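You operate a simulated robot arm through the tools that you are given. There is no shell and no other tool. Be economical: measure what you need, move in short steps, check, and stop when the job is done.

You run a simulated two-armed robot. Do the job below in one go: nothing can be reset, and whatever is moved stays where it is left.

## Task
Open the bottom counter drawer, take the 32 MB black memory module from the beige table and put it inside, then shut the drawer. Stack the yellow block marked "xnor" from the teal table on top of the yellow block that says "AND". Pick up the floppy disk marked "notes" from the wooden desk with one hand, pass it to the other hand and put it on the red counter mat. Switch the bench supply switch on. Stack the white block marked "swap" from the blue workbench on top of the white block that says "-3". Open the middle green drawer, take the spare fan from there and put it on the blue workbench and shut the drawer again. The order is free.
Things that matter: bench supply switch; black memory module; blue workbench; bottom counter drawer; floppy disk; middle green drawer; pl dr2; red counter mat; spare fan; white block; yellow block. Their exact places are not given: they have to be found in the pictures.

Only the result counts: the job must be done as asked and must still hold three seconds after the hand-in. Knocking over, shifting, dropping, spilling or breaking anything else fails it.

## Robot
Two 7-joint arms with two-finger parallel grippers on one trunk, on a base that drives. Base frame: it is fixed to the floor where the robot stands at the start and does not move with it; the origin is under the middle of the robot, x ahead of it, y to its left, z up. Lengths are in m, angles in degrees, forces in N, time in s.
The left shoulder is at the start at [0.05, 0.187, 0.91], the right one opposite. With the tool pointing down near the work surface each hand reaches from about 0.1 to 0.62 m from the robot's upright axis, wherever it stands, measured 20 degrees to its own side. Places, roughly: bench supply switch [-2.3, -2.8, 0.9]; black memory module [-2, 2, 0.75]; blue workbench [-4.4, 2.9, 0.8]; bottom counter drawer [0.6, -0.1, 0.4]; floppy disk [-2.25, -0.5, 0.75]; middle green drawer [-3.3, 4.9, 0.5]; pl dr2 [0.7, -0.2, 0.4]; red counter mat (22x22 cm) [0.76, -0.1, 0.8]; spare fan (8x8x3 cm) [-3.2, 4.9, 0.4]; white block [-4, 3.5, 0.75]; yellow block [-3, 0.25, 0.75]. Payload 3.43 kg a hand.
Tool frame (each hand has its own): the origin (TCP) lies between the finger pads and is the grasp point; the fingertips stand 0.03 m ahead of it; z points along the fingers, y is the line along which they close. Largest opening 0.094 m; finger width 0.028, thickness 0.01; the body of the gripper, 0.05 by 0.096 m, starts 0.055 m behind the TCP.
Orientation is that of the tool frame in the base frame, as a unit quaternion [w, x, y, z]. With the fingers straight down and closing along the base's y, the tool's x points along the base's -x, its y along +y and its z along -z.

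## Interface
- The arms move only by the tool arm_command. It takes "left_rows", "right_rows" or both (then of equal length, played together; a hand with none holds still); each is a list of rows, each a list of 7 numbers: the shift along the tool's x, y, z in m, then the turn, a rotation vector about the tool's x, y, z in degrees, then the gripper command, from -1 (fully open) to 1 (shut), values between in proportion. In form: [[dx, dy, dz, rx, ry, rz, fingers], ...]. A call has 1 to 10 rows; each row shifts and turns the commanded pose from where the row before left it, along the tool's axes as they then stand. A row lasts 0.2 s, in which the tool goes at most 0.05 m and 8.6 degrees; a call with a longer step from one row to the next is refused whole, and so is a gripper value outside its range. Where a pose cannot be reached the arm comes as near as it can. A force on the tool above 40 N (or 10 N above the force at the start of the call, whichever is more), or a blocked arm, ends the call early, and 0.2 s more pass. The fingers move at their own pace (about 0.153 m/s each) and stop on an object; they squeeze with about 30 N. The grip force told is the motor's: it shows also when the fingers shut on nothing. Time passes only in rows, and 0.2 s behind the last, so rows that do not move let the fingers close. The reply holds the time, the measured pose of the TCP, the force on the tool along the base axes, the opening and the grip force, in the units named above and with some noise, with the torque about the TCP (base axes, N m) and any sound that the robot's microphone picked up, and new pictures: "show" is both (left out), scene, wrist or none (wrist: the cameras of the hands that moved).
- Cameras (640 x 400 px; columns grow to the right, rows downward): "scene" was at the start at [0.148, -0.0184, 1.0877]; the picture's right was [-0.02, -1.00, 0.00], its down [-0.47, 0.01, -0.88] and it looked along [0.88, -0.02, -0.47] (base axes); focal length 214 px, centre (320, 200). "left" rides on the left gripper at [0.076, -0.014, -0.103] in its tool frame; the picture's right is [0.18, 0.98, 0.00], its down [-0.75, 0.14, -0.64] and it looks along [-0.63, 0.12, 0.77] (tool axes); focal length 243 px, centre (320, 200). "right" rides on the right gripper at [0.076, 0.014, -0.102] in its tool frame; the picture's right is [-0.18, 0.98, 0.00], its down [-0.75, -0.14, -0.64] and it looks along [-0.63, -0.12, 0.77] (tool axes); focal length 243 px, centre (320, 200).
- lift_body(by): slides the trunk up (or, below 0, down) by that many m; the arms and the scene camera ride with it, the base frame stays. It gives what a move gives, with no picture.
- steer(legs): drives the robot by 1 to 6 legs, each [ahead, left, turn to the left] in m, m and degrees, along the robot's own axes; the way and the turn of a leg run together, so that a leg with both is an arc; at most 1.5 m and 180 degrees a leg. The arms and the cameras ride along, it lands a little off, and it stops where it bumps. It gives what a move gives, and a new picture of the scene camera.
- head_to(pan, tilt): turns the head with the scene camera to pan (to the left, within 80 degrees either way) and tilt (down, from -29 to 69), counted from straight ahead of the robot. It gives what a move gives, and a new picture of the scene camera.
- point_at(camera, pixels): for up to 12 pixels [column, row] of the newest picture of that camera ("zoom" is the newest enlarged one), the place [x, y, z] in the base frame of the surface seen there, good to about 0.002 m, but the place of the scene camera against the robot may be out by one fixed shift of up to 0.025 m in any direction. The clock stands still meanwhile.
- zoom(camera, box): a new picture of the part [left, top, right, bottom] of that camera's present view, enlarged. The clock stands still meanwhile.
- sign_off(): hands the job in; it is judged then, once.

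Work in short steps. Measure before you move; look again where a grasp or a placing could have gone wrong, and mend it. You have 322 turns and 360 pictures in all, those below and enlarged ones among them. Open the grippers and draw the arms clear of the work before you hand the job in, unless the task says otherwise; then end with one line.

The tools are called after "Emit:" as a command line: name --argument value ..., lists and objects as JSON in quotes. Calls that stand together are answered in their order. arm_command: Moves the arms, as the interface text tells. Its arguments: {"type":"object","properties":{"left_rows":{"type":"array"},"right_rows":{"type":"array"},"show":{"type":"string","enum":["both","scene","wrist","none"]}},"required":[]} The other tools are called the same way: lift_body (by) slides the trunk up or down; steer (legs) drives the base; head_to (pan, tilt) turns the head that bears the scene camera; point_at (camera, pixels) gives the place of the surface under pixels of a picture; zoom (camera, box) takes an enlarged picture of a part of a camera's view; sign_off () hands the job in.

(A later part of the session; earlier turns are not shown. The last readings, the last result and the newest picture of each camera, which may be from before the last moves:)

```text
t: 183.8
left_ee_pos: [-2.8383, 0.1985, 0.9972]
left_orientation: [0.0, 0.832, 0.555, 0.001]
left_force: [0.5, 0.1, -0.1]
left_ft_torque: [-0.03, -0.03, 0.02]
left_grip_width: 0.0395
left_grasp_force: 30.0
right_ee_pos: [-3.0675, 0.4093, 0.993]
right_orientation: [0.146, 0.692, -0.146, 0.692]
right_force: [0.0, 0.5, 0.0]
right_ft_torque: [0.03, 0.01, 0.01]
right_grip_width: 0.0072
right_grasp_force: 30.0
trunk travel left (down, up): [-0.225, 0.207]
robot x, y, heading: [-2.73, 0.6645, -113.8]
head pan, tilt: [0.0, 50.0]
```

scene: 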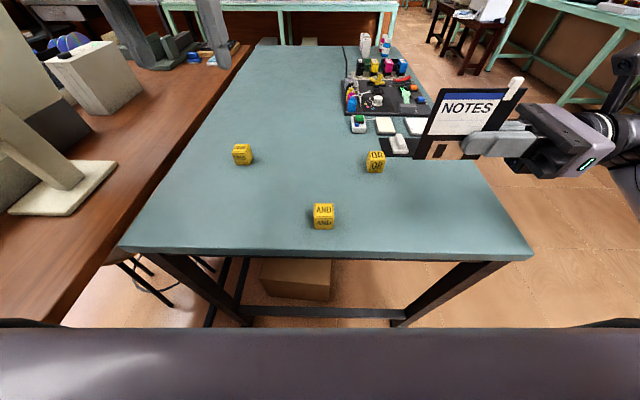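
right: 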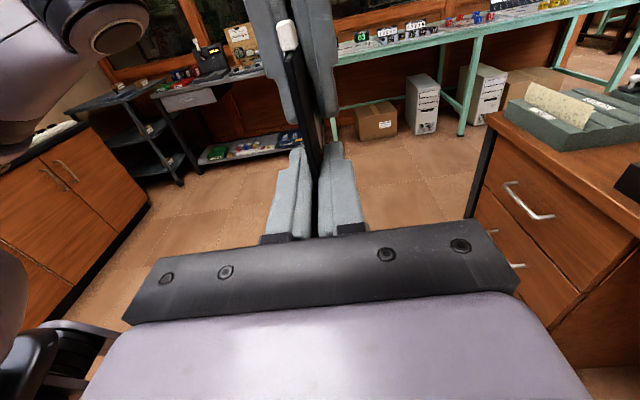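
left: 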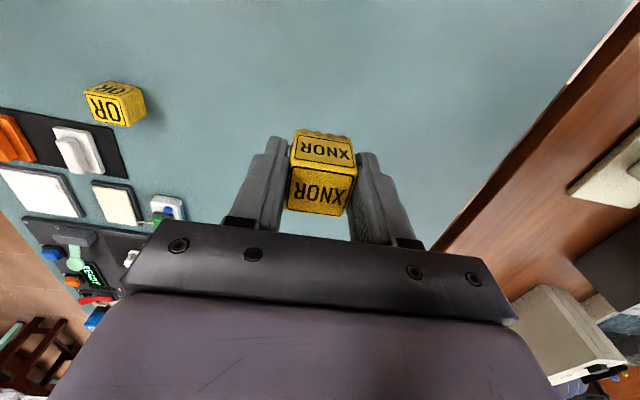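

AND is out of view; I move the hand back toward the robot, offset sideways, so it comes into the picture.

Emit:
arm_command --left_rows '[[0.041, 0.005, 0, 0, 0, 0, 1], [0.041, 0.005, 0, 0, 0, 0, 1], [0.041, 0.005, 0, 0, 0, 0, 1]]' --show "wrist"

Emit:
zoom --camera "left" --box '[120, 50, 280, 150]'

```text
t: 184.6
left_ee_pos: [-2.7801, 0.3055, 0.9991]
left_orientation: [0.001, 0.832, 0.554, 0.002]
left_force: [-0.1, 0.1, 0.3]
left_ft_torque: [0.0, -0.04, -0.02]
left_grip_width: 0.0397
left_grasp_force: 30.2
right_ee_pos: [-3.0661, 0.4102, 0.9918]
right_orientation: [0.146, 0.692, -0.147, 0.692]
right_force: [-0.3, -0.6, -0.1]
right_ft_torque: [0.03, 0.01, 0.02]
right_grip_width: 0.0073
right_grasp_force: 30.0
trunk travel left (down, up): [-0.225, 0.207]
robot x, y, heading: [-2.7277, 0.6633, -113.8]
head pan, tilt: [0.0, 50.0]
```

left: 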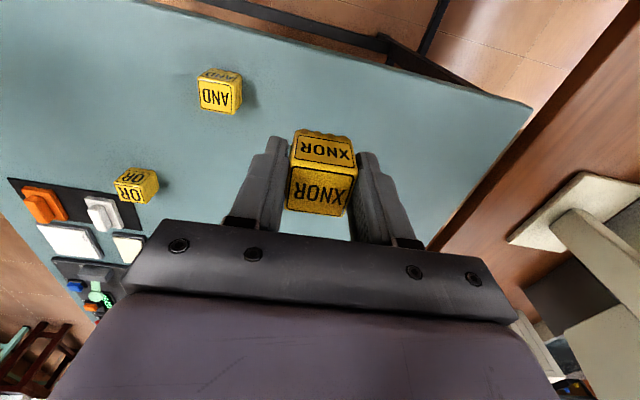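

```text
4.00 times, centred on (200, 100) of left
```

zoom: 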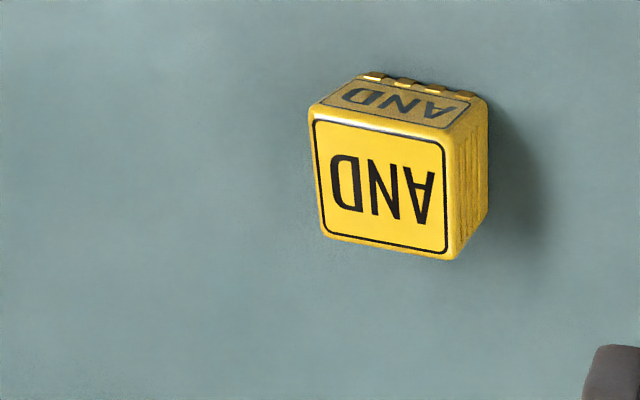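

I measure AND's top face corners, and the held XNOR's top face (lower face in the picture, around (320,190)).

Emit:
point_at --camera "zoom" --pixels '[[320, 122], [445, 148], [448, 250], [328, 230], [385, 185]]'

Emit:
point_at --camera "left" --pixels '[[293, 170], [353, 178], [345, 212], [291, 208], [320, 190], [298, 135], [350, 143]]'

```text
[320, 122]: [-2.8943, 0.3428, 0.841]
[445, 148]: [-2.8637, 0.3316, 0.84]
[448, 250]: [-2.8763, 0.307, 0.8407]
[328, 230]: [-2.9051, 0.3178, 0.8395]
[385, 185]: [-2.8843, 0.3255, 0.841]
```

```text
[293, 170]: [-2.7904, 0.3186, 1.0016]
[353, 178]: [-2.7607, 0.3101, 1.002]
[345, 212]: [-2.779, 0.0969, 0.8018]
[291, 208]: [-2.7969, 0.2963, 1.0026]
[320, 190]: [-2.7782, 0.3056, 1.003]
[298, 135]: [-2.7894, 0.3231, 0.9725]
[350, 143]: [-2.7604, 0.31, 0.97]
```

AND's centre is (-2.885,0.325), top 0.841. I carry XNOR over it and lower to about 2 mm above contact.

Emit:
arm_command --left_rows '[[-0.0061, -0.0347, 0, 0, 0, 0, 1], [-0.0061, -0.0347, 0, 0, 0, 0, 1], [-0.0061, -0.0347, 0, 0, 0, 0, 1], [0, 0, 0.04, 0, 0, 0, 1], [0, 0, 0.04, 0, 0, 0, 1], [0, 0, 0.03, 0, 0, 0, 1], [0, 0, 0.01, 0, 0, 0, 1]]'

Emit:
zoom --camera "scene" --box '[270, 160, 370, 240]'

```text
t: 186.2
left_ee_pos: [-2.8809, 0.3287, 0.8795]
left_orientation: [0.002, 0.833, 0.554, 0.001]
left_force: [0.5, -0.4, 4.3]
left_ft_torque: [0.01, 0.1, 0.01]
left_grip_width: 0.0396
left_grasp_force: 29.9
right_ee_pos: [-3.0661, 0.4091, 0.9916]
right_orientation: [0.147, 0.692, -0.147, 0.692]
right_force: [1.7, -0.2, 0.2]
right_ft_torque: [0.0, 0.0, -0.01]
right_grip_width: 0.0074
right_grasp_force: 30.1
trunk travel left (down, up): [-0.225, 0.207]
robot x, y, heading: [-2.7281, 0.6675, -113.9]
head pan, tilt: [0.0, 50.0]
```

scene: 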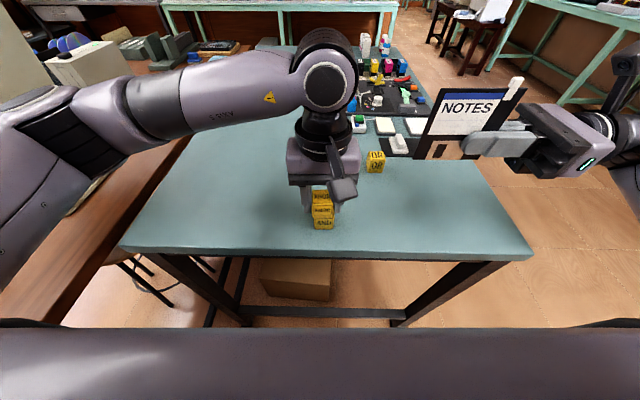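
left: 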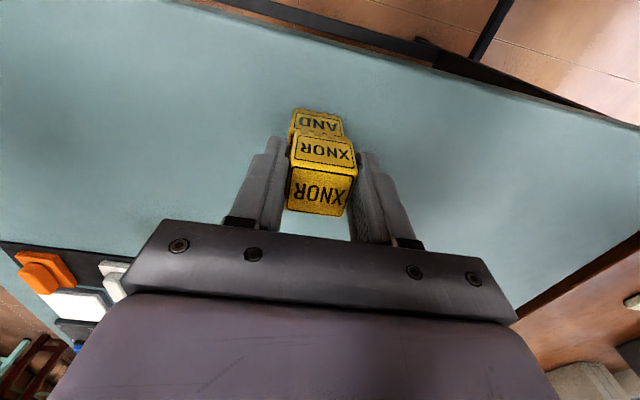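

```text
5.00 times, centred on (320, 200) of scene
```

zoom: 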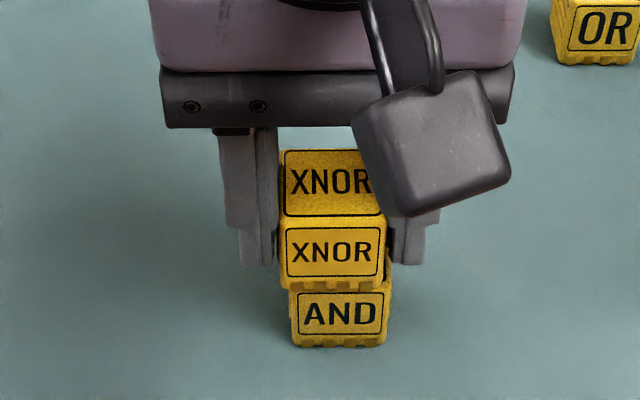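

XNOR sits on AND about 2–3 mm to the left; touching (4 N). I nudge it right, set it down and release, then lift away.

Emit:
arm_command --left_rows '[[0, 0, -0.005, 0, 0, 0, 1], [0, -0.0025, 0, 0, 0, 0, 1], [0, 0, 0.005, 0, 0, 0, 1], [0, 0, 0, 0, 0, 0, 0], [0, 0, 0, 0, 0, 0, 0], [0, 0, -0.03, 0, 0, 0, 0], [0, 0, -0.05, 0, 0, 0, 0], [0, 0, -0.05, 0, 0, 0, -1], [0, 0, -0.05, 0, 0, 0, -1], [0, 0, -0.03, 0, 0, 0, -1]]' --show "scene"

Emit:
zoom --camera "scene" --box '[270, 160, 370, 240]'

```text
t: 188.4
left_ee_pos: [-2.8836, 0.3273, 1.091]
left_orientation: [0.0, 0.833, 0.554, 0.002]
left_force: [0.3, 0.0, 0.0]
left_ft_torque: [0.01, -0.01, 0.0]
left_grip_width: 0.0941
left_grasp_force: 0.1
right_ee_pos: [-3.0664, 0.4103, 0.9917]
right_orientation: [0.146, 0.691, -0.148, 0.692]
right_force: [-0.2, 0.2, -0.4]
right_ft_torque: [-0.02, 0.01, 0.02]
right_grip_width: 0.0073
right_grasp_force: 29.8
trunk travel left (down, up): [-0.225, 0.207]
robot x, y, heading: [-2.727, 0.6668, -113.8]
head pan, tilt: [0.0, 50.0]
```

scene: 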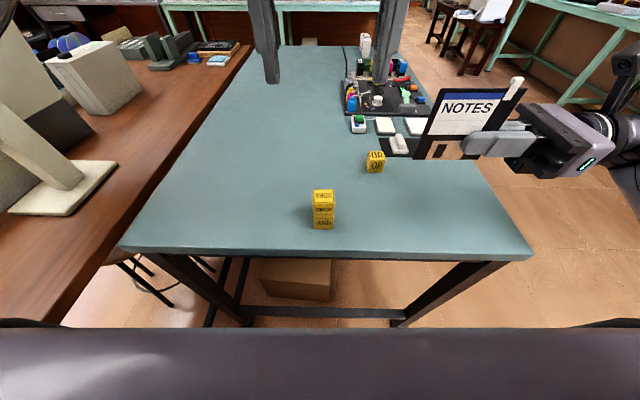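

```text
5.00 times, centred on (320, 200) of scene
```

zoom: 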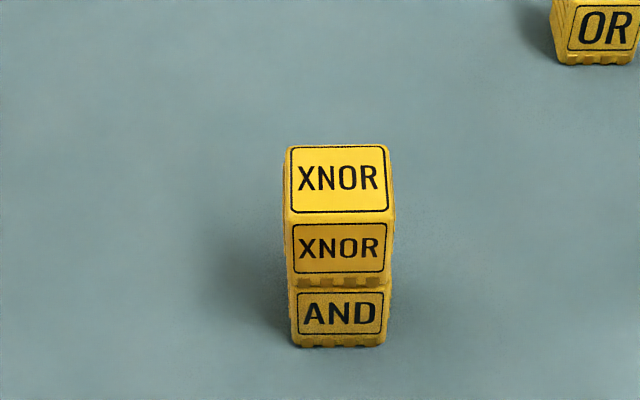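

The stack is good. I raise the trunk, leave the gap the way I came, and turn to face the blue workbench side.

Emit:
lift_body --by 0.2

Emit:
steer --legs '[[-0.07, 0, 0], [0, -0.5, 0], [0, -0.4, 0], [0, 0, -91]]'

Emit:
head_to --pan -30 --tilt 25

```text
t: 190.6
left_ee_pos: [-2.8843, 0.3277, 1.2883]
left_orientation: [0.002, 0.832, 0.554, 0.001]
left_force: [0.4, -0.1, 0.3]
left_ft_torque: [0.02, -0.01, -0.02]
left_grip_width: 0.0939
left_grasp_force: 0.1
right_ee_pos: [-3.0678, 0.4092, 1.1931]
right_orientation: [0.147, 0.692, -0.147, 0.692]
right_force: [-0.1, 0.6, -1.0]
right_ft_torque: [0.03, 0.01, 0.0]
right_grip_width: 0.0073
right_grasp_force: 30.2
trunk travel left (down, up): [-0.425, 0.007]
robot x, y, heading: [-2.7297, 0.6668, -114.0]
head pan, tilt: [0.0, 50.0]
```

```text
t: 203.6
left_ee_pos: [-3.8466, 1.2558, 1.2883]
left_orientation: [0.002, 0.976, -0.218, 0.001]
left_force: [-0.5, -0.1, 0.7]
left_ft_torque: [0.01, 0.03, -0.03]
left_grip_width: 0.0941
left_grasp_force: 0.0
right_ee_pos: [-3.7558, 1.4366, 1.1919]
right_orientation: [-0.601, -0.372, 0.601, -0.374]
right_force: [-0.4, 1.3, 0.0]
right_ft_torque: [-0.01, 0.01, 0.02]
right_grip_width: 0.0074
right_grasp_force: 29.9
trunk travel left (down, up): [-0.425, 0.007]
robot x, y, heading: [-3.5192, 1.0865, 153.8]
head pan, tilt: [0.0, 50.0]
```

scene: 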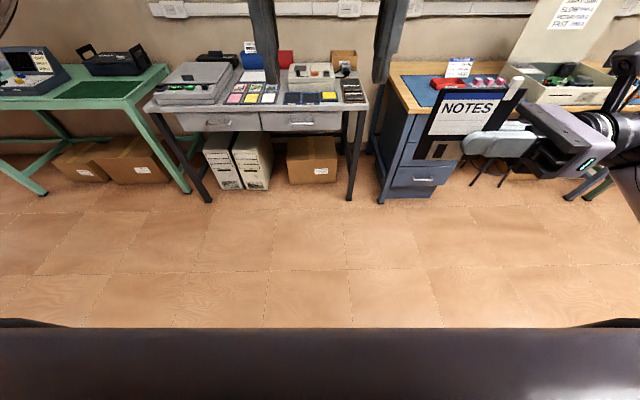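

```text
t: 204.6
left_ee_pos: [-3.8473, 1.2564, 1.2894]
left_orientation: [0.002, 0.976, -0.219, 0.0]
left_force: [0.1, -0.6, -0.9]
left_ft_torque: [-0.02, 0.0, -0.01]
left_grip_width: 0.0937
left_grasp_force: 0.1
right_ee_pos: [-3.7557, 1.4349, 1.1929]
right_orientation: [-0.601, -0.372, 0.601, -0.374]
right_force: [-0.4, 0.6, -0.3]
right_ft_torque: [0.03, -0.03, 0.01]
right_grip_width: 0.0072
right_grasp_force: 29.9
trunk travel left (down, up): [-0.425, 0.007]
robot x, y, heading: [-3.5189, 1.089, 153.9]
head pan, tilt: [-30.0, 25.0]
```

scene: 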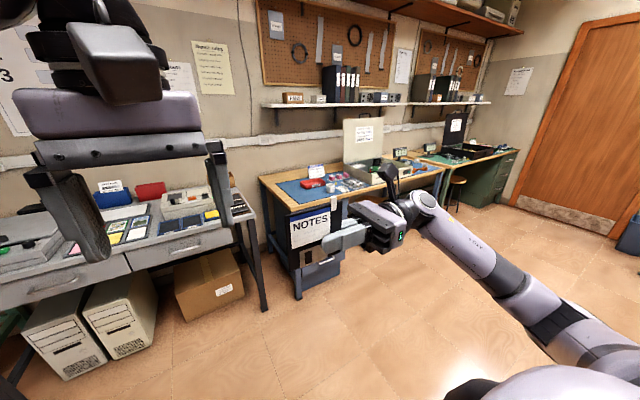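

The blue workbench is ahead right, the green one beyond. I move along to stand before the blue workbench.

Emit:
steer --legs '[[0.2, -0.9, 0.8], [0.2, -0.85, 0]]'

Emit:
head_to --pan 0 --tilt 35

```text
t: 220.2
left_ee_pos: [-3.5372, 2.9957, 1.2888]
left_orientation: [0.001, 0.982, -0.188, 0.001]
left_force: [0.6, -0.9, -0.6]
left_ft_torque: [0.0, 0.0, -0.03]
left_grip_width: 0.0942
left_grasp_force: 0.1
right_ee_pos: [-3.4576, 3.1799, 1.1926]
right_orientation: [-0.589, -0.39, 0.589, -0.392]
right_force: [0.3, -0.8, 1.1]
right_ft_torque: [0.0, -0.01, -0.03]
right_grip_width: 0.0073
right_grasp_force: 29.1
trunk travel left (down, up): [-0.425, 0.007]
robot x, y, heading: [-3.2004, 2.8483, 157.4]
head pan, tilt: [-30.0, 25.0]
```

scene: 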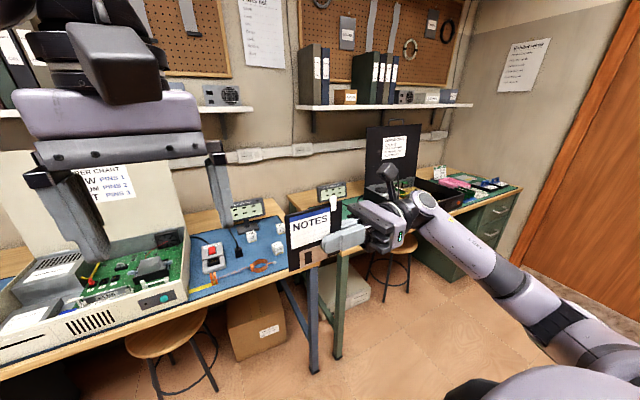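

```text
t: 221.2
left_ee_pos: [-3.5372, 2.9952, 1.2891]
left_orientation: [0.002, 0.982, -0.188, -0.001]
left_force: [0.4, 0.1, 0.7]
left_ft_torque: [-0.02, 0.01, 0.0]
left_grip_width: 0.0942
left_grasp_force: 0.1
right_ee_pos: [-3.457, 3.1798, 1.1915]
right_orientation: [-0.589, -0.39, 0.59, -0.391]
right_force: [-0.2, -0.2, 0.2]
right_ft_torque: [0.06, -0.01, 0.03]
right_grip_width: 0.0073
right_grasp_force: 29.7
trunk travel left (down, up): [-0.425, 0.007]
robot x, y, heading: [-3.1982, 2.8457, 157.3]
head pan, tilt: [0.0, 35.0]
```

scene: 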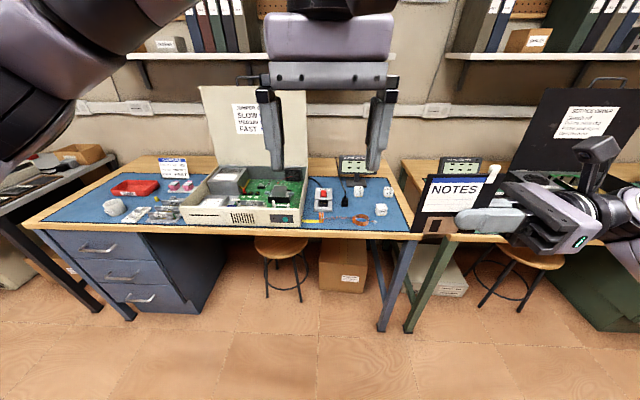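

White blocks lie at (360,190), (388,192) and (381,210) on the blue mat. I zoom and measure them.

Emit:
zoom --camera "scene" --box '[290, 160, 430, 250]'

Emit:
point_at --camera "scene" --pixels '[[360, 188], [388, 189], [381, 205], [325, 194], [410, 233], [300, 234], [405, 185], [35, 225], [361, 215]]'

```text
4.44 times, centred on (360, 205) of scene
```

zoom: 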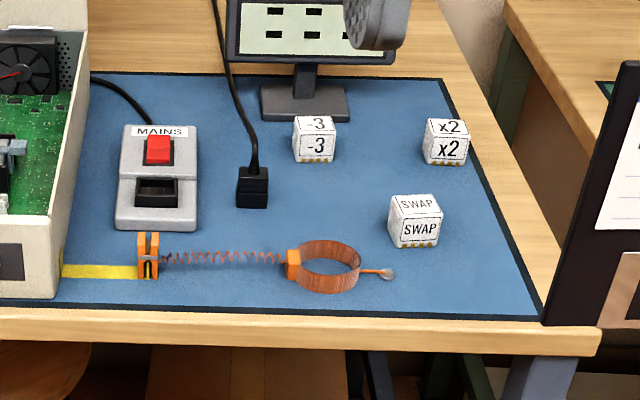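

```text
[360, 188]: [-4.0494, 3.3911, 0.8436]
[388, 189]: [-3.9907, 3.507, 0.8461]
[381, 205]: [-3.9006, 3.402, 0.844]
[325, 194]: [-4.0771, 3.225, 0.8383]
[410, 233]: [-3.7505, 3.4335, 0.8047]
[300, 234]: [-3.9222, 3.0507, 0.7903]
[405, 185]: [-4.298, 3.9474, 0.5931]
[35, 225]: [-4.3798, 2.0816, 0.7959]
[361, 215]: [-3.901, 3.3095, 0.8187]
```

SWAP is at (-3.90,3.40), "-3" at (-4.05,3.39). I drive up so both are ahead of the left arm.

Emit:
steer --legs '[[0.33, -0.27, -2.6]]'

Emit:
lift_body --by -0.18

Emit:
arm_command --left_rows '[[-0.02, 0, 0, 0, 0, 0, -1]]'

```text
t: 224.0
left_ee_pos: [-3.7158, 3.377, 1.2888]
left_orientation: [0.002, 0.978, -0.21, 0.001]
left_force: [-0.2, 0.0, 1.4]
left_ft_torque: [-0.01, 0.01, 0.01]
left_grip_width: 0.0942
left_grasp_force: 0.1
right_ee_pos: [-3.6305, 3.5568, 1.1925]
right_orientation: [-0.598, -0.377, 0.598, -0.378]
right_force: [-0.1, 0.0, -0.9]
right_ft_torque: [0.03, 0.0, 0.01]
right_grip_width: 0.0071
right_grasp_force: 30.4
trunk travel left (down, up): [-0.425, 0.007]
robot x, y, heading: [-3.3857, 3.2134, 154.7]
head pan, tilt: [0.0, 35.0]
```

scene: 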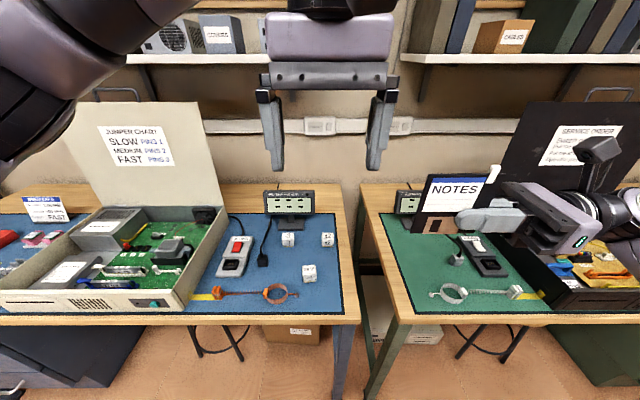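

```text
t: 226.0
left_ee_pos: [-3.7168, 3.3761, 1.1073]
left_orientation: [0.002, 0.978, -0.209, 0.001]
left_force: [-0.4, -0.5, 0.5]
left_ft_torque: [-0.03, 0.01, -0.01]
left_grip_width: 0.0941
left_grasp_force: 0.1
right_ee_pos: [-3.6284, 3.5575, 1.0123]
right_orientation: [-0.598, -0.377, 0.598, -0.378]
right_force: [0.2, 0.2, 0.2]
right_ft_torque: [-0.01, -0.03, 0.01]
right_grip_width: 0.0072
right_grasp_force: 29.9
trunk travel left (down, up): [-0.245, 0.187]
robot x, y, heading: [-3.3827, 3.2131, 154.7]
head pan, tilt: [0.0, 35.0]
```

```text
t: 226.4
left_ee_pos: [-3.7358, 3.3856, 1.1082]
left_orientation: [0.001, 0.978, -0.209, 0.0]
left_force: [0.3, 0.1, 0.2]
left_ft_torque: [0.02, -0.01, -0.01]
left_grip_width: 0.0941
left_grasp_force: 0.1
right_ee_pos: [-3.6284, 3.5579, 1.0114]
right_orientation: [-0.597, -0.377, 0.598, -0.379]
right_force: [0.5, 0.7, -0.5]
right_ft_torque: [0.03, 0.0, -0.03]
right_grip_width: 0.0071
right_grasp_force: 29.6
trunk travel left (down, up): [-0.245, 0.187]
robot x, y, heading: [-3.3868, 3.2137, 154.7]
head pan, tilt: [0.0, 35.0]
```

scene: 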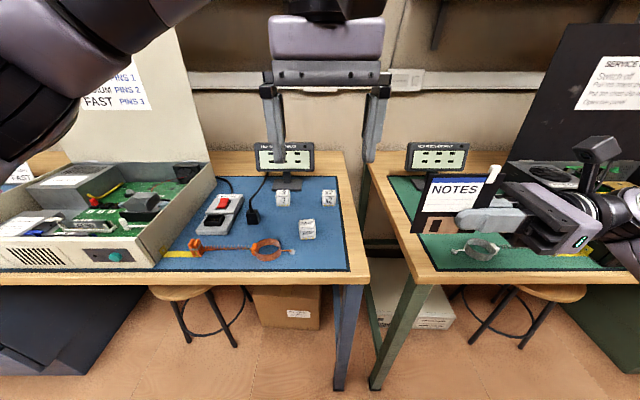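
left: 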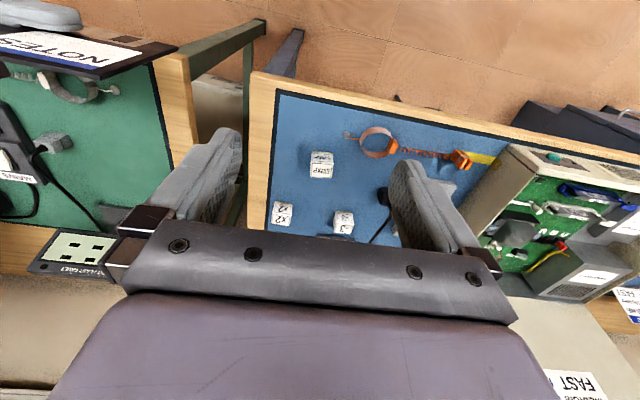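

The hand camera sees SWAP (321,165), "-3" (344,222) and "x2" (282,213). "-3" is 0.67 m ahead, so I creep 7 cm closer, then measure.

Emit:
steer --legs '[[0.07, 0, 0]]'

Emit:
arm_command --left_rows '[[0.03, -0.02, 0, 0, 0, 0, -1]]' --show "wrist"

Emit:
zoom --camera "left" --box '[240, 100, 400, 240]'

```text
t: 227.5
left_ee_pos: [-3.7982, 3.4148, 1.1082]
left_orientation: [0.002, 0.978, -0.21, 0.0]
left_force: [-0.3, -0.3, -0.4]
left_ft_torque: [-0.02, -0.01, -0.03]
left_grip_width: 0.094
left_grasp_force: 0.2
right_ee_pos: [-3.6936, 3.5884, 1.0111]
right_orientation: [-0.597, -0.378, 0.598, -0.379]
right_force: [-0.6, 0.5, -0.5]
right_ft_torque: [0.03, 0.03, -0.02]
right_grip_width: 0.0069
right_grasp_force: 29.2
trunk travel left (down, up): [-0.245, 0.187]
robot x, y, heading: [-3.452, 3.2415, 154.6]
head pan, tilt: [0.0, 35.0]
```

scene: 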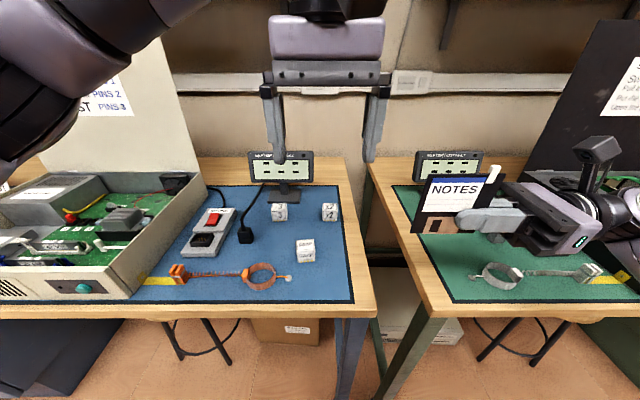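

```text
t: 227.9
left_ee_pos: [-3.7644, 3.4221, 1.1088]
left_orientation: [0.001, 0.978, -0.209, 0.0]
left_force: [0.3, 1.5, -0.4]
left_ft_torque: [-0.01, 0.01, 0.02]
left_grip_width: 0.094
left_grasp_force: 0.1
right_ee_pos: [-3.6941, 3.5878, 1.0134]
right_orientation: [-0.598, -0.377, 0.598, -0.378]
right_force: [-0.6, -0.5, -0.2]
right_ft_torque: [0.0, 0.0, -0.01]
right_grip_width: 0.0072
right_grasp_force: 30.0
trunk travel left (down, up): [-0.245, 0.187]
robot x, y, heading: [-3.4524, 3.2434, 154.6]
head pan, tilt: [0.0, 35.0]
```

left: 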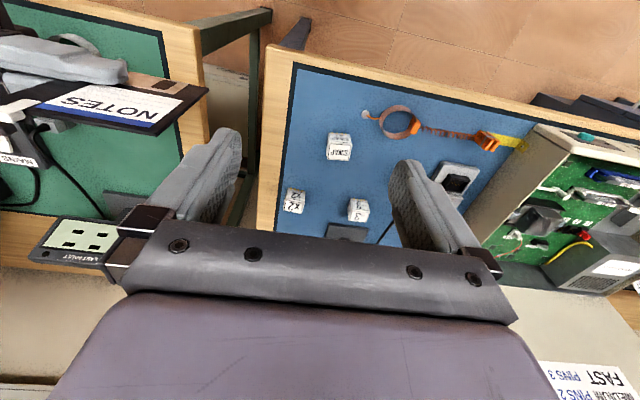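

```text
2.86 times, centred on (320, 170) of left
```

zoom: 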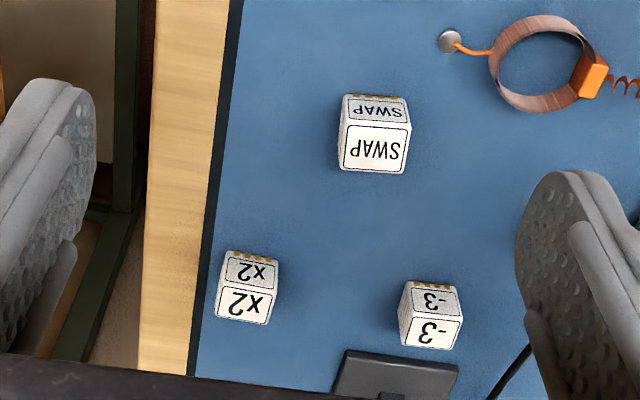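

I measure the SWAP and "-3" top faces from the enlarged picture.

Emit:
point_at --camera "zoom" --pixels '[[348, 123], [408, 128], [402, 170], [343, 166], [376, 148], [408, 310], [460, 318], [452, 346], [404, 342], [432, 330], [440, 372]]'

```text
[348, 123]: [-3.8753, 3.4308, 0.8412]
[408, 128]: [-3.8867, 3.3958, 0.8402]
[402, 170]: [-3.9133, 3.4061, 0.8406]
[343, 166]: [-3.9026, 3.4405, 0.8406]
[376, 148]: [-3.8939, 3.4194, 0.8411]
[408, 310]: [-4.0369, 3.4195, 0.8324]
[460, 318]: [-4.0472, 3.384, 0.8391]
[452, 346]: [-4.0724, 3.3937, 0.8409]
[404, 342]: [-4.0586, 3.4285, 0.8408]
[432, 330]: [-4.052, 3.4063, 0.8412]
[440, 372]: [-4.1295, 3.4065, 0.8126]
```

SWAP centre (-3.894,3.418), turned ~6° from the tool; "-3" centre (-4.053,3.407), top 0.841. I pick up SWAP.

Emit:
arm_command --left_rows '[[-0.0389, 0.0189, 0.02, 0, 0, 0, -0.5], [-0.0389, 0.0189, 0.02, 0, 0, 0, -0.5], [-0.0389, 0.0189, 0.02, 0, 0, 0, -0.5], [0, 0, 0, 0, 0, -6.4, -0.5], [0, 0, 0.045, 0, 0, 0, -0.5], [0, 0, 0.045, 0, 0, 0, -0.5], [0, 0, 0.045, 0, 0, 0, -0.5], [0, 0, 0.045, 0, 0, 0, -0.5], [0, 0, 0.028, 0, 0, 0, -0.5]]' --show "wrist"

```text
t: 229.9
left_ee_pos: [-3.8938, 3.414, 0.8419]
left_orientation: [0.001, 0.988, -0.154, -0.001]
left_force: [0.5, -0.1, 0.3]
left_ft_torque: [-0.01, 0.0, 0.0]
left_grip_width: 0.0701
left_grasp_force: 0.0
right_ee_pos: [-3.6935, 3.5883, 1.0123]
right_orientation: [-0.597, -0.378, 0.598, -0.379]
right_force: [0.6, 0.3, -0.2]
right_ft_torque: [0.02, -0.01, 0.01]
right_grip_width: 0.0071
right_grasp_force: 30.4
trunk travel left (down, up): [-0.245, 0.187]
robot x, y, heading: [-3.4493, 3.2461, 154.7]
head pan, tilt: [0.0, 35.0]
```

left: 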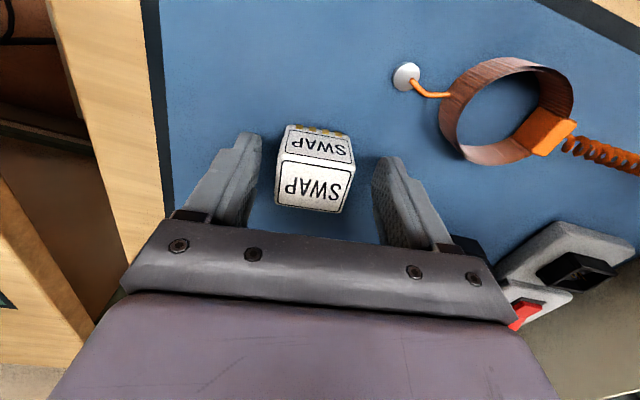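

Slight recentring, then close and lift SWAP.

Emit:
arm_command --left_rows '[[0, -0.004, 0.001, 0, 0, 0, -0.5], [0, 0, 0, 0, 0, 0, 1], [0, 0, 0, 0, 0, 0, 1], [0, 0, -0.02, 0, 0, 0, 1], [0, 0, -0.04, 0, 0, 0, 1], [0, 0, -0.04, 0, 0, 0, 1], [-0.02, 0, 0, 0, 0, 0, 1]]' --show "wrist"

```text
t: 231.5
left_ee_pos: [-3.911, 3.4267, 0.9397]
left_orientation: [0.002, 0.988, -0.154, 0.0]
left_force: [-0.2, 0.0, -0.1]
left_ft_torque: [0.03, -0.02, -0.06]
left_grip_width: 0.0432
left_grasp_force: 30.2
right_ee_pos: [-3.6925, 3.5874, 1.0117]
right_orientation: [-0.597, -0.377, 0.598, -0.378]
right_force: [-0.3, 0.4, -0.1]
right_ft_torque: [0.03, -0.01, 0.0]
right_grip_width: 0.0073
right_grasp_force: 29.8
trunk travel left (down, up): [-0.245, 0.187]
robot x, y, heading: [-3.4506, 3.2405, 154.6]
head pan, tilt: [0.0, 35.0]
```

left: 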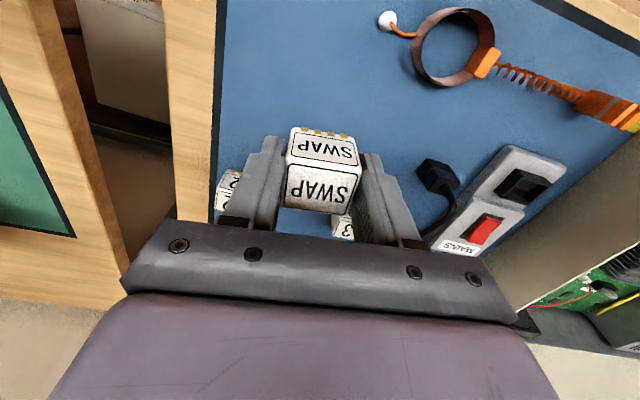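

Held at 0.0432 m. I measure the held block's top face to know its offset from the TCP.

Emit:
point_at --camera "left" --pixels '[[291, 168], [357, 177], [350, 208], [290, 202], [325, 188], [343, 222], [343, 234]]'

```text
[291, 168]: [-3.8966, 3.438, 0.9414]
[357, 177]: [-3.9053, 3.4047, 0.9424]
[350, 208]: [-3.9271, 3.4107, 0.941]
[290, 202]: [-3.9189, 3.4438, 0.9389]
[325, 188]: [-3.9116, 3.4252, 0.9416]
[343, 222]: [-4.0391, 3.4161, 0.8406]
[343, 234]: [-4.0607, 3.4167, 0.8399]
```

Held block's centre is within 2 mm of the TCP. Behind "-3" stands a small display; I measure its distance before moving over.

Emit:
point_at --camera "scene" --pixels '[[258, 170], [285, 178], [308, 170], [260, 155], [280, 212]]'

```text
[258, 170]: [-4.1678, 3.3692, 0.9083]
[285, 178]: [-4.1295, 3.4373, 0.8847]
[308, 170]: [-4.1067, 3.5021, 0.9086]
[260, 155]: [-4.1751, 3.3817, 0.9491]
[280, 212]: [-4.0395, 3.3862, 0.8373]
```

Display is 8 cm beyond; enough clearance. I carry SWAP over "-3" and lower it.

Emit:
arm_command --left_rows '[[-0.0429, 0.0199, 0, 0, 0, 0, 1], [-0.0429, 0.0199, 0, 0, 0, 0, 1], [-0.0429, 0.0199, 0, 0, 0, 0, 1], [0, 0, 0, 0, 0, 0, 1], [0, 0, 0.03, 0, 0, 0, 1], [0, 0, 0.026, 0, 0, 0, 1]]'

Emit:
zoom --camera "scene" --box '[230, 160, 330, 240]'

```text
t: 232.9
left_ee_pos: [-4.0446, 3.4015, 0.8818]
left_orientation: [0.002, 0.988, -0.155, 0.002]
left_force: [0.1, 0.1, 0.3]
left_ft_torque: [-0.01, 0.02, 0.0]
left_grip_width: 0.0433
left_grasp_force: 30.1
left hand out of reach, approached as far as the arm can: row 3
right_ee_pos: [-3.6938, 3.5888, 1.0129]
right_orientation: [-0.598, -0.377, 0.598, -0.378]
right_force: [0.1, 0.0, -0.2]
right_ft_torque: [0.0, -0.01, 0.0]
right_grip_width: 0.0072
right_grasp_force: 30.3
trunk travel left (down, up): [-0.245, 0.187]
robot x, y, heading: [-3.4463, 3.2447, 154.8]
head pan, tilt: [0.0, 35.0]
```

scene: 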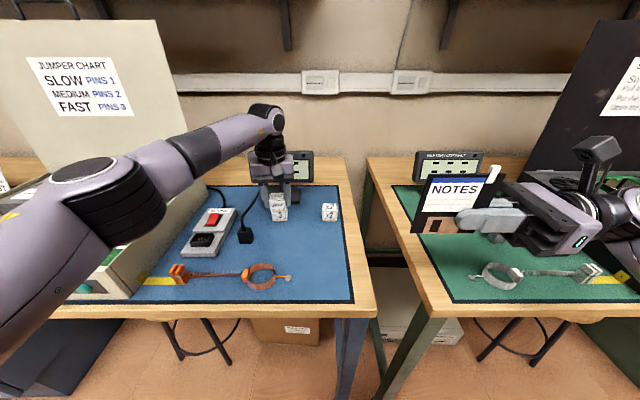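
left: 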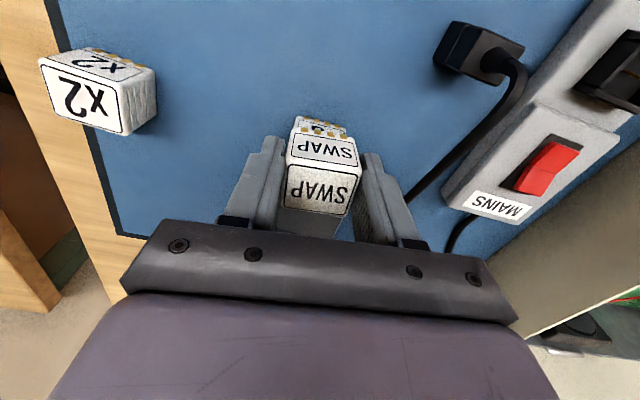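

```text
5.00 times, centred on (280, 200) of scene
```

zoom: 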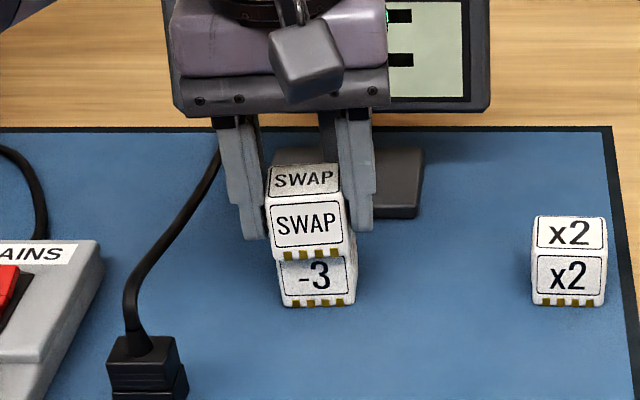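

The arm ran out of reach 1 cm short; SWAP sits ~6 mm left of "-3". I raise it a little, creep the base 3 cm forward, and re-place.

Emit:
arm_command --left_rows '[[0.02, 0, -0.03, 0, 0, 0, 1]]' --show "none"

Emit:
steer --legs '[[0.03, -0.03, 0]]'

```text
t: 233.3
left_ee_pos: [-4.0233, 3.3963, 0.9139]
left_orientation: [0.001, 0.988, -0.154, 0.001]
left_force: [-0.6, -0.7, -0.4]
left_ft_torque: [0.01, -0.03, -0.01]
left_grip_width: 0.0436
left_grasp_force: 30.0
right_ee_pos: [-3.6932, 3.5887, 1.012]
right_orientation: [-0.597, -0.378, 0.598, -0.379]
right_force: [0.0, -0.2, -0.8]
right_ft_torque: [-0.01, -0.01, -0.02]
right_grip_width: 0.0072
right_grasp_force: 30.3
trunk travel left (down, up): [-0.245, 0.187]
robot x, y, heading: [-3.4497, 3.2428, 154.8]
head pan, tilt: [0.0, 35.0]
```

```text
t: 234.2
left_ee_pos: [-4.0387, 3.4366, 0.9147]
left_orientation: [0.002, 0.988, -0.154, 0.0]
left_force: [-0.6, -0.4, -0.3]
left_ft_torque: [-0.03, 0.01, -0.01]
left_grip_width: 0.0436
left_grasp_force: 30.0
right_ee_pos: [-3.7072, 3.6267, 1.012]
right_orientation: [-0.598, -0.376, 0.598, -0.377]
right_force: [0.4, -0.7, -0.5]
right_ft_torque: [0.02, 0.0, 0.01]
right_grip_width: 0.0074
right_grasp_force: 29.9
trunk travel left (down, up): [-0.245, 0.187]
robot x, y, heading: [-3.4663, 3.2852, 154.6]
head pan, tilt: [0.0, 35.0]
```

scene: 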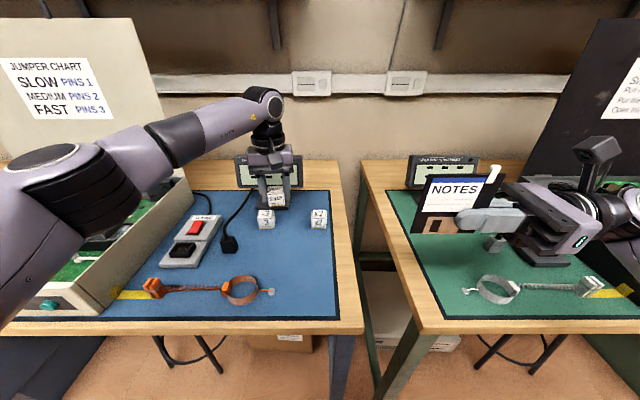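

I shift to the computed spot over "-3" and lower again.

Emit:
arm_command --left_rows '[[-0.0043, 0.0303, 0, 0, 0, 0, 1], [0, 0, 0.018, 0, 0, 0, 1], [0, 0, 0.015, 0, 0, 0, 1]]'

Emit:
zoom --camera "scene" --box '[220, 170, 320, 250]'

```text
t: 235.0
left_ee_pos: [-4.0541, 3.4097, 0.8821]
left_orientation: [0.002, 0.988, -0.156, 0.001]
left_force: [-0.2, 0.6, 0.3]
left_ft_torque: [-0.02, 0.01, -0.01]
left_grip_width: 0.0434
left_grasp_force: 30.4
right_ee_pos: [-3.7075, 3.6281, 1.0112]
right_orientation: [-0.597, -0.377, 0.598, -0.379]
right_force: [0.2, 0.1, -0.5]
right_ft_torque: [0.0, 0.0, -0.02]
right_grip_width: 0.0071
right_grasp_force: 29.7
trunk travel left (down, up): [-0.245, 0.187]
robot x, y, heading: [-3.4619, 3.2819, 154.3]
head pan, tilt: [0.0, 35.0]
```

scene: 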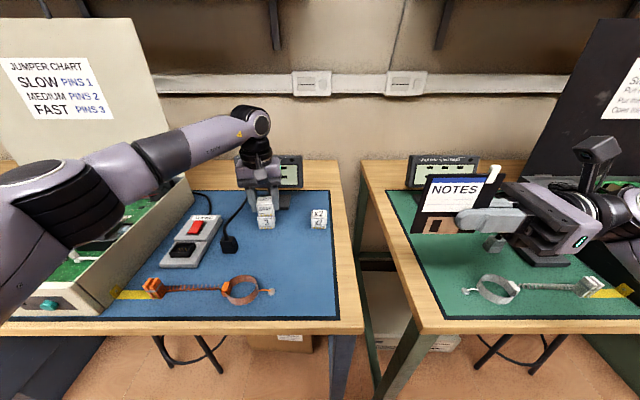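
left: 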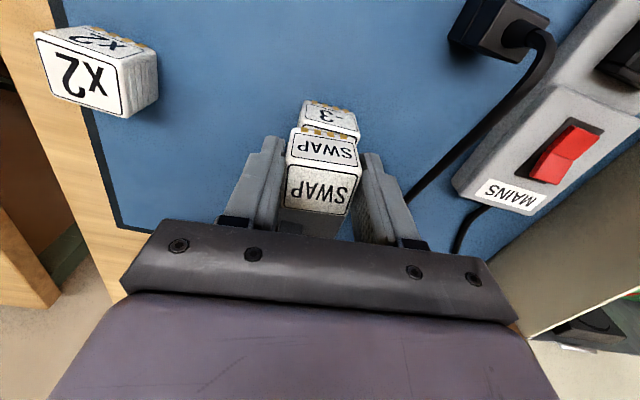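

```text
5.00 times, centred on (270, 210) of scene
```

zoom: 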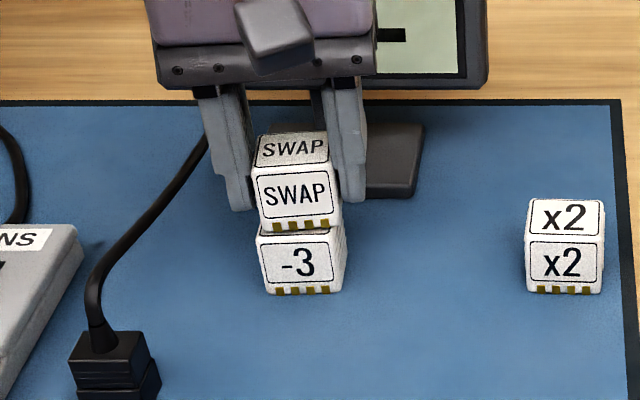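

Aligned now. I lower the last 2–3 mm, release and rise.

Emit:
arm_command --left_rows '[[0.002, 0, 0.003, 0, 0, 0, 1], [0, 0, 0.001, 0, 0, 0, 1], [0, 0, 0, 0, 0, 0, 0], [0, 0, 0, 0, 0, 0, -0.2], [0, 0, -0.03, 0, 0, 0, -0.2], [0, 0, -0.05, 0, 0, 0, -0.2], [0, 0, -0.05, 0, 0, 0, -0.2], [0.04, 0, -0.03, 0, 0, 0, -1], [0.04, 0, -0.03, 0, 0, 0, -1]]' --show "scene"

Emit:
zoom --camera "scene" --box '[220, 170, 320, 250]'

```text
t: 237.0
left_ee_pos: [-3.9711, 3.3827, 1.0667]
left_orientation: [0.002, 0.988, -0.154, -0.001]
left_force: [-0.7, 0.3, -0.3]
left_ft_torque: [-0.04, 0.01, -0.02]
left_grip_width: 0.0941
left_grasp_force: 0.0
right_ee_pos: [-3.7065, 3.6273, 1.0116]
right_orientation: [-0.598, -0.378, 0.598, -0.378]
right_force: [-0.2, -0.3, -1.1]
right_ft_torque: [-0.03, 0.01, 0.01]
right_grip_width: 0.0074
right_grasp_force: 29.9
trunk travel left (down, up): [-0.245, 0.187]
robot x, y, heading: [-3.4647, 3.2831, 154.6]
head pan, tilt: [0.0, 35.0]
```

scene: 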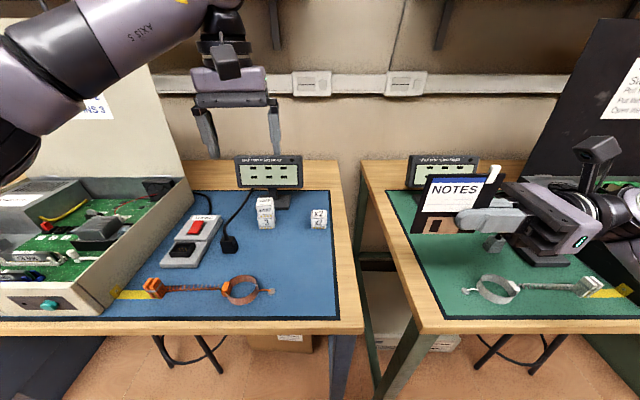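

```text
5.00 times, centred on (270, 210) of scene
```

zoom: 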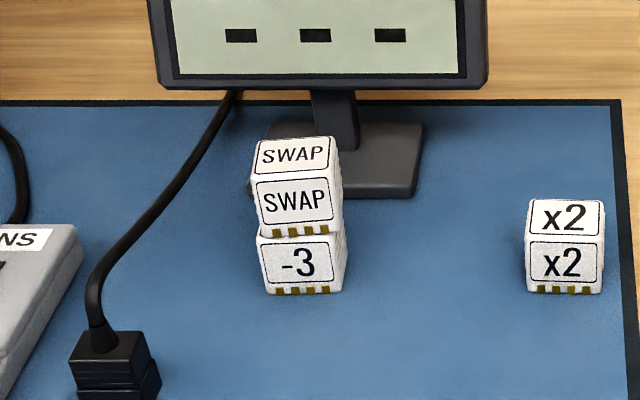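

SWAP looks slightly skewed; I zoom in closer and measure heights of its top corners.

Emit:
zoom --camera "scene" --box '[245, 190, 285, 235]'

Emit:
point_at --camera "scene" --pixels '[[259, 203], [272, 202], [260, 199], [271, 198], [259, 213], [271, 212], [262, 225], [272, 225]]'

```text
8.89 times, centred on (265, 212) of scene
```

zoom: 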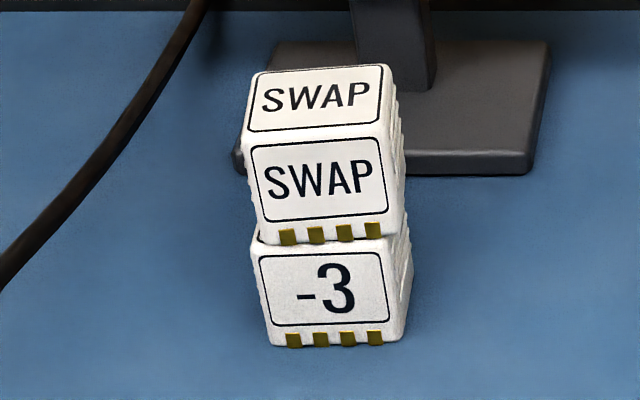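

```text
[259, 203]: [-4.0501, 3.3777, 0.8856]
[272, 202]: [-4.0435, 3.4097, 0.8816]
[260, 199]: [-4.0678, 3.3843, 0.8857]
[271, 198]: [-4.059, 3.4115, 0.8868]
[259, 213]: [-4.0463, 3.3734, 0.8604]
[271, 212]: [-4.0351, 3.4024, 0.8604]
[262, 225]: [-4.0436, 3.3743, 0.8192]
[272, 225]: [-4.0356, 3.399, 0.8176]
```

The stack is level and stable, just a few degrees of yaw. Now the green drawer: I back off and slide right along the green bench.

Emit:
steer --legs '[[-0.4, 0, 0], [0, -0.75, 0], [0, -0.6, 0]]'

Emit:
head_to --pan 0 --tilt 40

```text
t: 250.4
left_ee_pos: [-3.0709, 4.343, 1.067]
left_orientation: [-0.001, 0.989, -0.15, 0.0]
left_force: [-0.3, -0.2, 0.3]
left_ft_torque: [0.0, -0.01, 0.0]
left_grip_width: 0.0943
left_grasp_force: 0.1
right_ee_pos: [-2.8107, 4.5896, 1.0137]
right_orientation: [0.597, 0.38, -0.593, 0.385]
right_force: [0.1, 1.0, 0.7]
right_ft_torque: [0.02, 0.0, 0.0]
right_grip_width: 0.0074
right_grasp_force: 29.5
trunk travel left (down, up): [-0.245, 0.187]
robot x, y, heading: [-2.5601, 4.2518, 155.4]
head pan, tilt: [0.0, 35.0]
stopped in leg 3: the robot was blocked; the commanded pose is now the measured one
```

scene: 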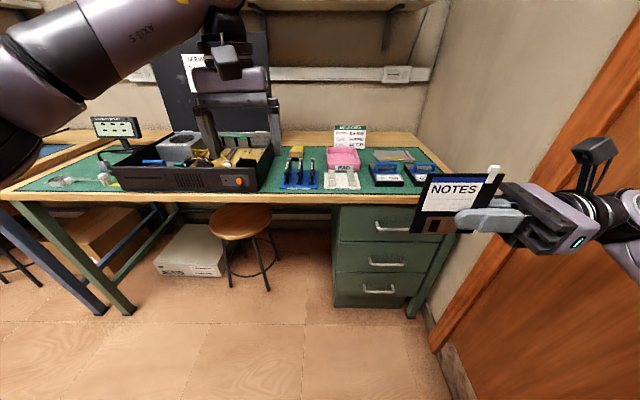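

```text
t: 251.0
left_ee_pos: [-3.0707, 4.3436, 1.0673]
left_orientation: [0.0, 0.989, -0.15, 0.0]
left_force: [0.2, -0.7, -0.8]
left_ft_torque: [-0.04, 0.0, -0.01]
left_grip_width: 0.0941
left_grasp_force: 0.0
right_ee_pos: [-2.8089, 4.5894, 1.0137]
right_orientation: [0.597, 0.379, -0.593, 0.385]
right_force: [-0.4, -0.1, 0.1]
right_ft_torque: [0.01, 0.0, 0.0]
right_grip_width: 0.0072
right_grasp_force: 29.7
trunk travel left (down, up): [-0.245, 0.187]
robot x, y, heading: [-2.5596, 4.2496, 155.5]
head pan, tilt: [0.0, 40.0]
```

scene: 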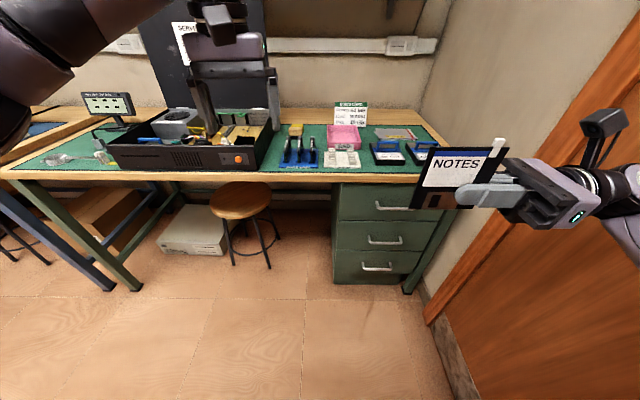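

The base met something on the right (wall/door), so I'll stay a bit left. The middle drawer handle is at (386,241); I measure it and the front.

Emit:
point_at --camera "scene" --pixels '[[370, 241], [386, 243], [401, 240], [392, 208], [378, 268], [345, 245], [345, 275], [410, 255], [340, 185], [415, 270], [240, 195], [365, 175]]'

Emit:
zoom --camera "scene" --box '[310, 170, 450, 300]'

```text
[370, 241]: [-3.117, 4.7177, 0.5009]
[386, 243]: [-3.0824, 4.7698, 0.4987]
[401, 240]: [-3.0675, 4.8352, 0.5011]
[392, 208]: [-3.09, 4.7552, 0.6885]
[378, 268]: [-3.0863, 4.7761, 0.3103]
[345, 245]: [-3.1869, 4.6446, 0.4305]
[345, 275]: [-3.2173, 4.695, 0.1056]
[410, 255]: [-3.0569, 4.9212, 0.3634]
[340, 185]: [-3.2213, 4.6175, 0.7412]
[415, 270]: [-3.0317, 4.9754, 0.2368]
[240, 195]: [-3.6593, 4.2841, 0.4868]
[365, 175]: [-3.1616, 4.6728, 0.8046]
```

```text
3.08 times, centred on (380, 235) of scene
```

zoom: 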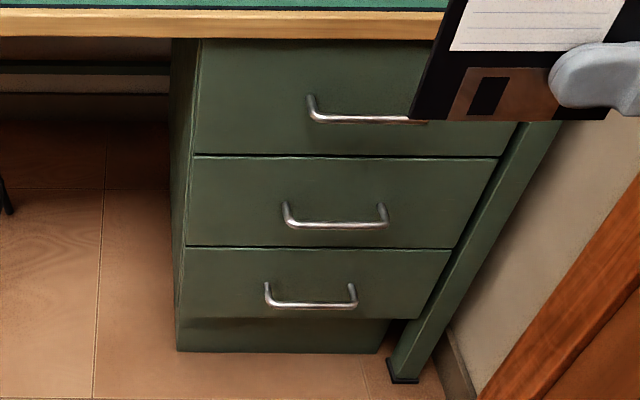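

The middle handle's centre is about (-3.087,4.776,0.499), 0.25 m to my right. I look right to see what blocks me.

Emit:
head_to --pan -70 --tilt 45

```text
t: 252.4
left_ee_pos: [-3.0705, 4.3441, 1.0665]
left_orientation: [-0.001, 0.989, -0.149, 0.001]
left_force: [0.7, -0.2, -0.1]
left_ft_torque: [0.0, -0.02, -0.03]
left_grip_width: 0.0942
left_grasp_force: 0.1
right_ee_pos: [-2.8087, 4.5899, 1.0134]
right_orientation: [0.597, 0.378, -0.594, 0.384]
right_force: [0.4, 0.7, -0.7]
right_ft_torque: [-0.01, -0.01, 0.0]
right_grip_width: 0.0071
right_grasp_force: 30.1
trunk travel left (down, up): [-0.245, 0.187]
robot x, y, heading: [-2.5593, 4.2524, 155.2]
head pan, tilt: [-70.0, 45.0]
```

scene: 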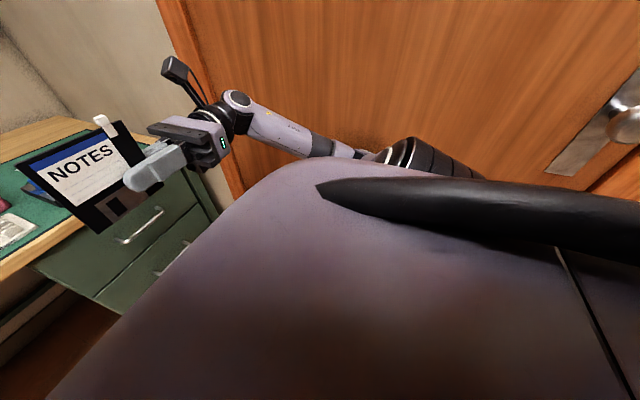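

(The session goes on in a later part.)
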